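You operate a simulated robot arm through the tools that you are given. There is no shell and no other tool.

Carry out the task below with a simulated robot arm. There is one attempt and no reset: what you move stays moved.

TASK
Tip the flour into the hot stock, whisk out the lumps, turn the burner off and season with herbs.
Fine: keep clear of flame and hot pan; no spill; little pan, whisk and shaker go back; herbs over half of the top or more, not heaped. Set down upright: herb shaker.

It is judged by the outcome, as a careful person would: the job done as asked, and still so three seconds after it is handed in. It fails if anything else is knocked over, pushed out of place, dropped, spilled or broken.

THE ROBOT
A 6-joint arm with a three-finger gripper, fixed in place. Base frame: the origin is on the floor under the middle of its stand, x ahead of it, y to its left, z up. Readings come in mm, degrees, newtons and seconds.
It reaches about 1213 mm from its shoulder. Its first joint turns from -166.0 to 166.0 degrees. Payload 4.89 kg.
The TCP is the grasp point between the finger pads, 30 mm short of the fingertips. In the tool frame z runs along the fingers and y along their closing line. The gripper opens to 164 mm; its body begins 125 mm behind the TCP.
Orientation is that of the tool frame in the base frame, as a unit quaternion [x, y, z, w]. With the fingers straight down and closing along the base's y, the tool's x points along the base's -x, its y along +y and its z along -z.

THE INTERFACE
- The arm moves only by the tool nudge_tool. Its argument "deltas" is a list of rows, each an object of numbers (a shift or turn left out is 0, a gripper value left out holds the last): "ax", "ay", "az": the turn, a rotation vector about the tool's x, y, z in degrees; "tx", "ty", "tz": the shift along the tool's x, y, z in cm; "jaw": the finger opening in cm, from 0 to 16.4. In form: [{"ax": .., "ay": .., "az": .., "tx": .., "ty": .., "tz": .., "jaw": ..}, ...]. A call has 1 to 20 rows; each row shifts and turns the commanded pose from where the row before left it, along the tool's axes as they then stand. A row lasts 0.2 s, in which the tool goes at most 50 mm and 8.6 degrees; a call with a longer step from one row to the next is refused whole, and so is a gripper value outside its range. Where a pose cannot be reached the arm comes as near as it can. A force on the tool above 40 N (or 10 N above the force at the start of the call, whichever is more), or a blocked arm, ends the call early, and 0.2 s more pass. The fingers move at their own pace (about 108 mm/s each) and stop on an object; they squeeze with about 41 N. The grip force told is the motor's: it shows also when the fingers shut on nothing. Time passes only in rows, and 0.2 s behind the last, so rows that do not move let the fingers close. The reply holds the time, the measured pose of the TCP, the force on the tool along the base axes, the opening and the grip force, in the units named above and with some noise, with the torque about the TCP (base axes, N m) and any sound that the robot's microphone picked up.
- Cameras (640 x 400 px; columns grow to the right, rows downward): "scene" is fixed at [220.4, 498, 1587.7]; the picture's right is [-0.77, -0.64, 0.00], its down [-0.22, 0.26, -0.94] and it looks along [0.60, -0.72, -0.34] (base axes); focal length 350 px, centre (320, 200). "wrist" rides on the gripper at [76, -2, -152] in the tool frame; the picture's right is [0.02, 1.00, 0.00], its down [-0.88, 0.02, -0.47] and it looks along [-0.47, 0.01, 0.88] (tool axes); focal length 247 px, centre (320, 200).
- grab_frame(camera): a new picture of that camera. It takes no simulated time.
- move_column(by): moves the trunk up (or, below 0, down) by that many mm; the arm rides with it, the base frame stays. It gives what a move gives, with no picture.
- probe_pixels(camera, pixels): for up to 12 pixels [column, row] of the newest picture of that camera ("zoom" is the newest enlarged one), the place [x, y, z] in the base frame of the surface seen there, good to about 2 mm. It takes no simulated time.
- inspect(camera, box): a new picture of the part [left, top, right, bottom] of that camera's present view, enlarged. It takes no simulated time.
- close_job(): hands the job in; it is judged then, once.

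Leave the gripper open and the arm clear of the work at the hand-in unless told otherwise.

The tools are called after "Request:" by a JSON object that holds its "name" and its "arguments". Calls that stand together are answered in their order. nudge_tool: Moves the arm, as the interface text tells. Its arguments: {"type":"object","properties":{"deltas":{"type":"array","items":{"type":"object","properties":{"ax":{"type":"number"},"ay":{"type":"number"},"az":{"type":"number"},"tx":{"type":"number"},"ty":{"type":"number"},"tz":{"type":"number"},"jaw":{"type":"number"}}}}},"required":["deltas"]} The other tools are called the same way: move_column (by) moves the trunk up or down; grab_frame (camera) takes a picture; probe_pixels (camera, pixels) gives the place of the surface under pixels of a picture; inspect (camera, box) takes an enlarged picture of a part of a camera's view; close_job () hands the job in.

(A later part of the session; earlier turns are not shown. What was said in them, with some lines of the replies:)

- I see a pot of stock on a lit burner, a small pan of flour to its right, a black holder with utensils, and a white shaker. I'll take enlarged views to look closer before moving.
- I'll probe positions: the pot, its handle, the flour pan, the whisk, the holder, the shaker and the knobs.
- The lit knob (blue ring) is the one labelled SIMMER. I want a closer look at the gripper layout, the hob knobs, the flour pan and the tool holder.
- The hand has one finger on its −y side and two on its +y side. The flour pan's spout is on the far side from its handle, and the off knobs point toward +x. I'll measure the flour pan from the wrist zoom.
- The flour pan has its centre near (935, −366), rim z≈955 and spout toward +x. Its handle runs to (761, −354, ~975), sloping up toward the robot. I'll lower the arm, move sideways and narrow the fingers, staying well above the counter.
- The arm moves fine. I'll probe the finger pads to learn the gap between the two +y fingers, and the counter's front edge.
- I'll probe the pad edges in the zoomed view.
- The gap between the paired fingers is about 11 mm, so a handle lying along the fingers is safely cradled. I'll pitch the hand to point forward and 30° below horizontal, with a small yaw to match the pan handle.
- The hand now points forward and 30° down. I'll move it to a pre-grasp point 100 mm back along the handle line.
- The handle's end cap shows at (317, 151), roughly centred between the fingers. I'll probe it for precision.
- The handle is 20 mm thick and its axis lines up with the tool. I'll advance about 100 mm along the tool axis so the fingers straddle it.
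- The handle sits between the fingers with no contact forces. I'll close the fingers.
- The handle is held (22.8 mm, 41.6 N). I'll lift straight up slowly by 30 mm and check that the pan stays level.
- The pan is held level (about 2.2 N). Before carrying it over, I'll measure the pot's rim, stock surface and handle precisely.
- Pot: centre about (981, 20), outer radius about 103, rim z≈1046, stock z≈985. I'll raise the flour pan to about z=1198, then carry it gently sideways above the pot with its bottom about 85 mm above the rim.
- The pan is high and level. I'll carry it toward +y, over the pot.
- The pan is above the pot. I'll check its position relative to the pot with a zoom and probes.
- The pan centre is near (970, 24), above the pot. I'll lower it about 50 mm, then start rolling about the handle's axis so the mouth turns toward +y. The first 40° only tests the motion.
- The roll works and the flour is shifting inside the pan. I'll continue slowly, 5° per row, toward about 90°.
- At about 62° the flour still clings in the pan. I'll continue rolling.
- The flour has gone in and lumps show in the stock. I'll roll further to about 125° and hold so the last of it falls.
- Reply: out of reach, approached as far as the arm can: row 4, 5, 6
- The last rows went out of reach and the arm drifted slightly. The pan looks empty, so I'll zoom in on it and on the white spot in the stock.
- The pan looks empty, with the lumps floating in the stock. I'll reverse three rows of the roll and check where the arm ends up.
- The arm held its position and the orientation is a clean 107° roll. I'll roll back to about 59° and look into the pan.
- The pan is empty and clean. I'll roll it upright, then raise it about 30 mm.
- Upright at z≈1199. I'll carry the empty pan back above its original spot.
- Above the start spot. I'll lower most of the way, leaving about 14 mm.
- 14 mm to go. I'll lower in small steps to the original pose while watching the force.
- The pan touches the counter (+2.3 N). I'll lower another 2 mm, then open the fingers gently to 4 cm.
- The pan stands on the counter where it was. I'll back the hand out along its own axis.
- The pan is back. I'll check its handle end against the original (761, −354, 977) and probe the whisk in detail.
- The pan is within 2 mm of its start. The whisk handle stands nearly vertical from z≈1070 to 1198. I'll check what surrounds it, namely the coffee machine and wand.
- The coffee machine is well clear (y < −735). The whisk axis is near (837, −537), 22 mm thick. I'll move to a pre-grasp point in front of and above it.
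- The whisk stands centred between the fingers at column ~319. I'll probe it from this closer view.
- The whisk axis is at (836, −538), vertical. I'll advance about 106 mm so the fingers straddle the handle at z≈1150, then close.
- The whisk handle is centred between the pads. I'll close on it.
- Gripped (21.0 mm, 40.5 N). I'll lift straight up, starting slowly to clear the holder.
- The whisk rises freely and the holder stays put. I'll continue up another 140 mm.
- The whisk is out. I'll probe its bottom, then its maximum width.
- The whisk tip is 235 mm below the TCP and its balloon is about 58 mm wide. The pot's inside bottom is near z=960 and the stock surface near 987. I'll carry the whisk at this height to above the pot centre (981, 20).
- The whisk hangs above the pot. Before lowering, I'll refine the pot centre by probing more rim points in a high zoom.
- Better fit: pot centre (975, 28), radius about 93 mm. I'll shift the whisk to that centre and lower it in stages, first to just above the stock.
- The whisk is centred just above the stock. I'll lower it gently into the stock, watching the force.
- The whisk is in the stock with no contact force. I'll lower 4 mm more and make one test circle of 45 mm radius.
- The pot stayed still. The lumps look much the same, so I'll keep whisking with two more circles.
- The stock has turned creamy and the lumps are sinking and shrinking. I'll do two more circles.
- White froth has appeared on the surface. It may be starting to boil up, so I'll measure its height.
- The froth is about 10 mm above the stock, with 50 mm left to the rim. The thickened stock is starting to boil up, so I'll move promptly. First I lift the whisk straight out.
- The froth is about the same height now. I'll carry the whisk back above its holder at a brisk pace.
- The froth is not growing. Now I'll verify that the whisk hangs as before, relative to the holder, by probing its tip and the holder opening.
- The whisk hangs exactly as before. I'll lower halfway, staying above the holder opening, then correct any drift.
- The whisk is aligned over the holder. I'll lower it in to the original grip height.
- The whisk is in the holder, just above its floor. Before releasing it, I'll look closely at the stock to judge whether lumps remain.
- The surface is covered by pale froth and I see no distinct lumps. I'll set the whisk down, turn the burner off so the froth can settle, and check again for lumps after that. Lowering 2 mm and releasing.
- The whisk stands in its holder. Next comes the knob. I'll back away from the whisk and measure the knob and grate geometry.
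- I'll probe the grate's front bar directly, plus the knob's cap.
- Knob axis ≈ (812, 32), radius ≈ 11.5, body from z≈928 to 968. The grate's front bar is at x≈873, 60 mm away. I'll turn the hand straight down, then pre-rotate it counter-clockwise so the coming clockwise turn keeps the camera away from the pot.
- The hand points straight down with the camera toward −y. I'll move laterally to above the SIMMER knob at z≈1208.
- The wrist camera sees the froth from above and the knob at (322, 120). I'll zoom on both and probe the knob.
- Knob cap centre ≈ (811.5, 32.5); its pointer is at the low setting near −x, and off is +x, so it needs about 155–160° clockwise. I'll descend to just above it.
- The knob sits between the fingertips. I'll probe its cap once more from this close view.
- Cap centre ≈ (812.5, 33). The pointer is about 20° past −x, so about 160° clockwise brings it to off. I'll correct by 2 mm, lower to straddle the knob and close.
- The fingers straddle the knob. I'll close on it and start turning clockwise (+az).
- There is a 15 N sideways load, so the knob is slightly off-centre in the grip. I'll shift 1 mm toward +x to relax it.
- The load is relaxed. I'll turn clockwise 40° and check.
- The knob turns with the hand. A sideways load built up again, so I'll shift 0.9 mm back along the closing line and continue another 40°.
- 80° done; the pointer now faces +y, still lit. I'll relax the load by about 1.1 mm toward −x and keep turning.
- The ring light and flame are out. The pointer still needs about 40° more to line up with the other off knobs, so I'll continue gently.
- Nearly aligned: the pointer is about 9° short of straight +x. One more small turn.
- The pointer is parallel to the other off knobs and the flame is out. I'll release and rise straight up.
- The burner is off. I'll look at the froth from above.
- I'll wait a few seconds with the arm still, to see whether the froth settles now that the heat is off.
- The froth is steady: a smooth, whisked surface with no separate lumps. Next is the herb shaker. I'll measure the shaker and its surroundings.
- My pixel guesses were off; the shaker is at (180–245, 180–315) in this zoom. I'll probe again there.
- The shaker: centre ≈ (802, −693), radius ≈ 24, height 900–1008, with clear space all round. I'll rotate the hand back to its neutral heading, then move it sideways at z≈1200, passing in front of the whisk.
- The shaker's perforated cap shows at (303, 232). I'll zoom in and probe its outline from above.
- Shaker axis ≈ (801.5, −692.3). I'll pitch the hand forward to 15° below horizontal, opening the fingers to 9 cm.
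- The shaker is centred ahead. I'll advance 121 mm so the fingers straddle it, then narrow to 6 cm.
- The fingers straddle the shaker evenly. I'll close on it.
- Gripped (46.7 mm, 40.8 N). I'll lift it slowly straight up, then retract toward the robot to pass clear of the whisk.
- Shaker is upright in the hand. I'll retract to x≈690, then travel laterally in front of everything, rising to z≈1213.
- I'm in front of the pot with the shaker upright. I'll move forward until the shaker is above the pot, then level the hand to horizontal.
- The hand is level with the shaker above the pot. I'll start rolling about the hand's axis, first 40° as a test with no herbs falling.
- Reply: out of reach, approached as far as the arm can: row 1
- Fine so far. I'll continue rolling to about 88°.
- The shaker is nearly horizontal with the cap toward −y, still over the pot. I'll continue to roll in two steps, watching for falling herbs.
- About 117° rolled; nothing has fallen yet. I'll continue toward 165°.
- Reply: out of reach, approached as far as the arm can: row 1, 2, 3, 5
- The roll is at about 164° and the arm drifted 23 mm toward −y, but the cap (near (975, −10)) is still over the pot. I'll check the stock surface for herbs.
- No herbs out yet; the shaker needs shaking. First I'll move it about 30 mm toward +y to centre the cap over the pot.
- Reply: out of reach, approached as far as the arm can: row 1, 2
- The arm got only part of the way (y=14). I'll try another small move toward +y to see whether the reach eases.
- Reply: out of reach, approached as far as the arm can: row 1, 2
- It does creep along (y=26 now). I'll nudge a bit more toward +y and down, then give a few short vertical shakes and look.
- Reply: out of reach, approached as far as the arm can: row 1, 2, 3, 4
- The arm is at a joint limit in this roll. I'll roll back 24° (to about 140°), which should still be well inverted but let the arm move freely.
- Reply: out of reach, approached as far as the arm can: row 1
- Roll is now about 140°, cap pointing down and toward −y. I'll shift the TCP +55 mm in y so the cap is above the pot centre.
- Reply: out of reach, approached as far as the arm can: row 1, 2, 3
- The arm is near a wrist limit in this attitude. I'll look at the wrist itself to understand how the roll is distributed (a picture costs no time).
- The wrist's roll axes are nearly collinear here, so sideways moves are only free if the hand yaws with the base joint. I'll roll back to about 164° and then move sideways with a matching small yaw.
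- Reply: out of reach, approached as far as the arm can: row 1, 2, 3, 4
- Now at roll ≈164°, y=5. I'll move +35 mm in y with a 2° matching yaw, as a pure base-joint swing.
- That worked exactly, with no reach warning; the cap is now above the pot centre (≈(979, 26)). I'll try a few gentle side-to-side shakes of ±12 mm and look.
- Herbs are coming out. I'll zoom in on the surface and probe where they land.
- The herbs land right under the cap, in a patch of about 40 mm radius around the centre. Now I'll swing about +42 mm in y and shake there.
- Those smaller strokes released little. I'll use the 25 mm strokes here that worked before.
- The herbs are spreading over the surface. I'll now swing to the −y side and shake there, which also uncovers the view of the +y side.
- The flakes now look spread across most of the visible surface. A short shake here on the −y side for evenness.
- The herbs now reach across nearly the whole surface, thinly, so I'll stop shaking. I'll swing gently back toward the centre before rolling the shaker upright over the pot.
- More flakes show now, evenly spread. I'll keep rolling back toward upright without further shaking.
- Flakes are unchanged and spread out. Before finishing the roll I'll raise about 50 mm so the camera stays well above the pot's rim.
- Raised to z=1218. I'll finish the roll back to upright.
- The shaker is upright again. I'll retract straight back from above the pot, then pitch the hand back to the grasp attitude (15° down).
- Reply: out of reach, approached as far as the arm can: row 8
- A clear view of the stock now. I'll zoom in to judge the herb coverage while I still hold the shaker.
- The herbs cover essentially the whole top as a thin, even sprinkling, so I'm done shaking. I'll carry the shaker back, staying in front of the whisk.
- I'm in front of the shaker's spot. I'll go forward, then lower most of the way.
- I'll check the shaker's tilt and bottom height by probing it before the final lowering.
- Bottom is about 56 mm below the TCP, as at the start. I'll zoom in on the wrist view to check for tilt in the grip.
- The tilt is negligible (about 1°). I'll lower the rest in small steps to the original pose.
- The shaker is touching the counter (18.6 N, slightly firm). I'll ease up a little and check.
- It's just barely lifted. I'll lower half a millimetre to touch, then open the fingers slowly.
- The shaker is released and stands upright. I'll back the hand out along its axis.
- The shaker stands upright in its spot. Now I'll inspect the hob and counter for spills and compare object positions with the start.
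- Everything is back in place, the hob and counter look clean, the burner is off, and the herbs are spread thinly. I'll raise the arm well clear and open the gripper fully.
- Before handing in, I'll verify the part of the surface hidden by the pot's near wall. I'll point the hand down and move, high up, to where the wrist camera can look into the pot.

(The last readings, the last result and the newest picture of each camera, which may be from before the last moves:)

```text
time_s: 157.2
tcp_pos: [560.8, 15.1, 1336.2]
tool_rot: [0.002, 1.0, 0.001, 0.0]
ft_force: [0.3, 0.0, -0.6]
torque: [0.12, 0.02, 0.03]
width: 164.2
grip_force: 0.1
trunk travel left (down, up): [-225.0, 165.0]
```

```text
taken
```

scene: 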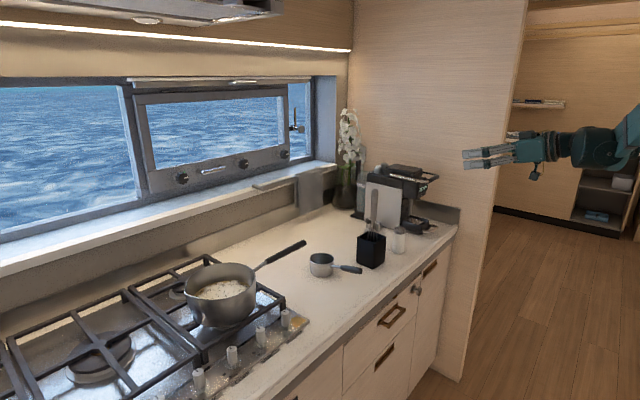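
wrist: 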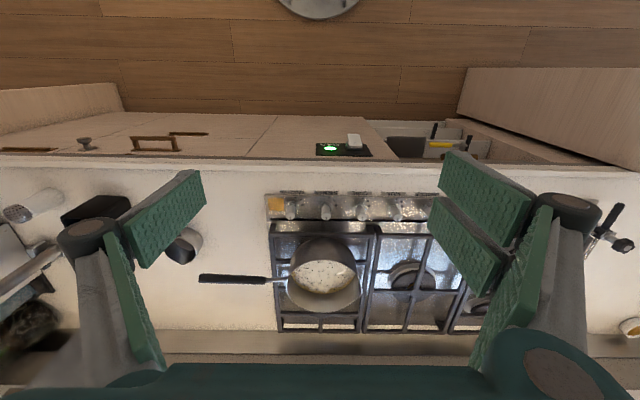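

Request:
{"name": "inspect", "arguments": {"camera": "wrist", "box": [275, 225, 370, 320]}}

Request:
{"name": "inspect", "arguments": {"camera": "wrist", "box": [255, 180, 445, 235]}}

```text
4.21 times, centred on (322, 272) of wrist
```

zoom: 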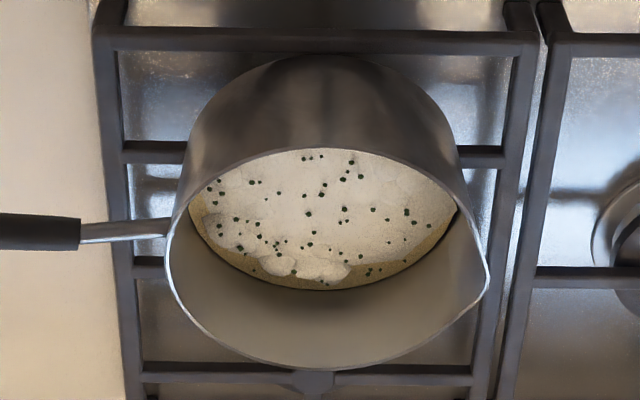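

```text
3.37 times, centred on (350, 208) of wrist
```

zoom: 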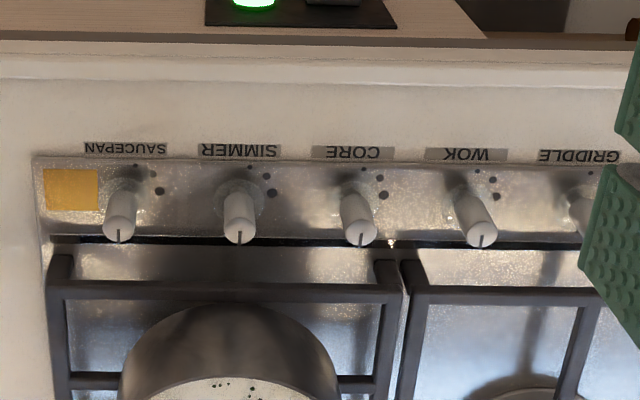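

The spread looks even here and the SIMMER knob matches the other off knobs. To see the whole surface I'll move further forward, still at z≈1336, for a near-overhead view.

Request:
{"name": "nudge_tool", "arguments": {"deltas": [{"tx": -4.6}, {"tx": -4.6}, {"tx": -4.6}, {"tx": -4.6}, {"tx": -4.6}, {"tx": -4.6}, {"tx": -4.6}]}}

Request:
{"name": "grab_frame", "arguments": {"camera": "wrist"}}

Request:
{"name": "inspect", "arguments": {"camera": "wrist", "box": [240, 120, 400, 260]}}

```text
time_s: 158.8
tcp_pos: [880.7, 12.5, 1335.1]
tool_rot: [0.001, 1.0, 0.0, 0.0]
ft_force: [-1.1, 0.7, 1.3]
torque: [-0.01, -0.19, 0.01]
width: 163.5
grip_force: 0.0
trunk travel left (down, up): [-225.0, 165.0]
```

```text
taken
```

wrist: 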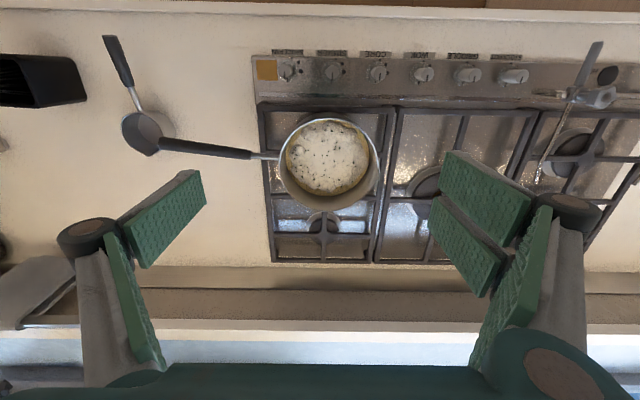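

```text
2.86 times, centred on (320, 190) of wrist
```

zoom: 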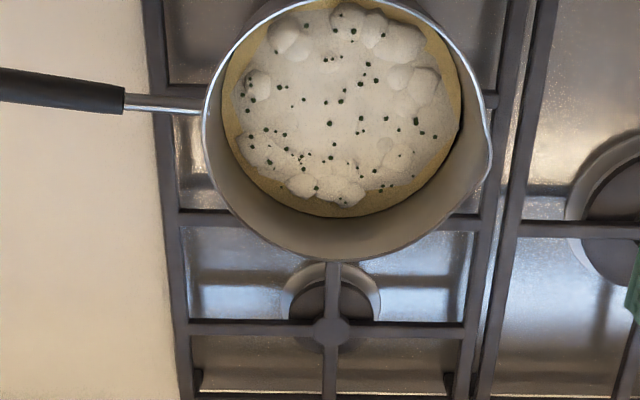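

Now I see the whole surface. A closer look.

Request:
{"name": "inspect", "arguments": {"camera": "wrist", "box": [285, 115, 370, 200]}}

```text
4.71 times, centred on (328, 158) of wrist
```

zoom: 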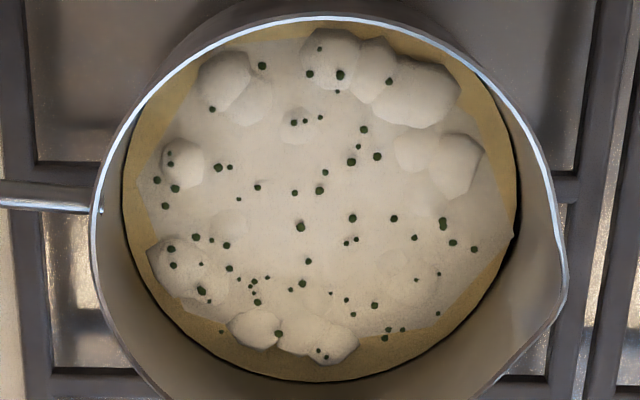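

Seen from overhead, flakes are scattered thinly over the entire surface, edge to edge, with no heap. I'll retreat from above the hob to a parked position and hand in.

Request:
{"name": "nudge_tool", "arguments": {"deltas": [{"tx": 4.6}, {"tx": 4.6}, {"tx": 4.6}, {"tx": 4.6}, {"tx": 4.6}, {"tx": 4.6}, {"tx": 4.6}, {"tz": -4.6}, {"tz": -4.6}, {"tz": -4.6}, {}, {}]}}

Request:
{"name": "grab_frame", "arguments": {"camera": "scene"}}

```text
time_s: 161.4
tcp_pos: [559.0, 14.4, 1475.2]
tool_rot: [0.001, 1.0, 0.0, 0.0]
ft_force: [-1.5, -0.2, 0.9]
torque: [0.03, -0.07, 0.01]
width: 164.0
grip_force: 0.0
trunk travel left (down, up): [-225.0, 165.0]
```

```text
taken
```

scene: 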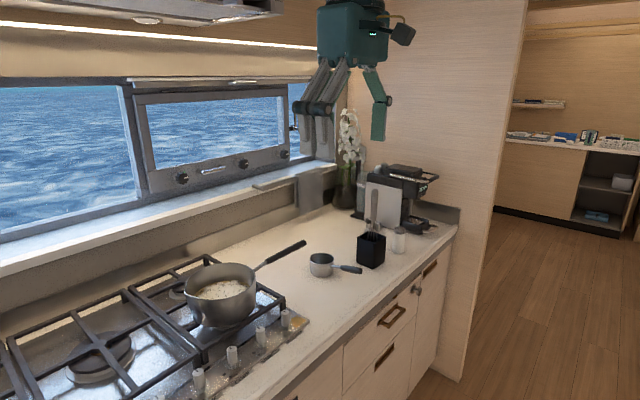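

The arm is parked clear with the gripper open. The flour is in and whisked, the burner is off and herbs are spread over the stock. The little pan, whisk and shaker are back where they started, with the shaker upright. I'm handing the job in.

Request:
{"name": "close_job", "arguments": {}}

```text
The job is handed in.
```

I've handed the job in, and all four steps are done. One thing I couldn't confirm is that every lump is gone. Froth formed over the stock while I was whisking and hid what was underneath. The lumps were shrinking when I last saw them, and I whisked two more circles after that.

- **Flour:** all of it went into the stock; I looked inside the little pan afterwards and it was empty.
- **Burner:** the SIMMER knob is turned to line up with the other off knobs, and the flame and ring light are out.
- **Herbs:** seen from above, a thin sprinkling covers the whole top of the stock, with no heap.
- **Put back:** the little pan is within about 2 mm of its starting spot. The whisk is in its holder and the shaker is standing upright in its place.
- **Spills and contact:** I saw no spills on the hob or counter. The arm didn't touch the flame or the hot pan.

The arm is parked clear of the work with the gripper open.
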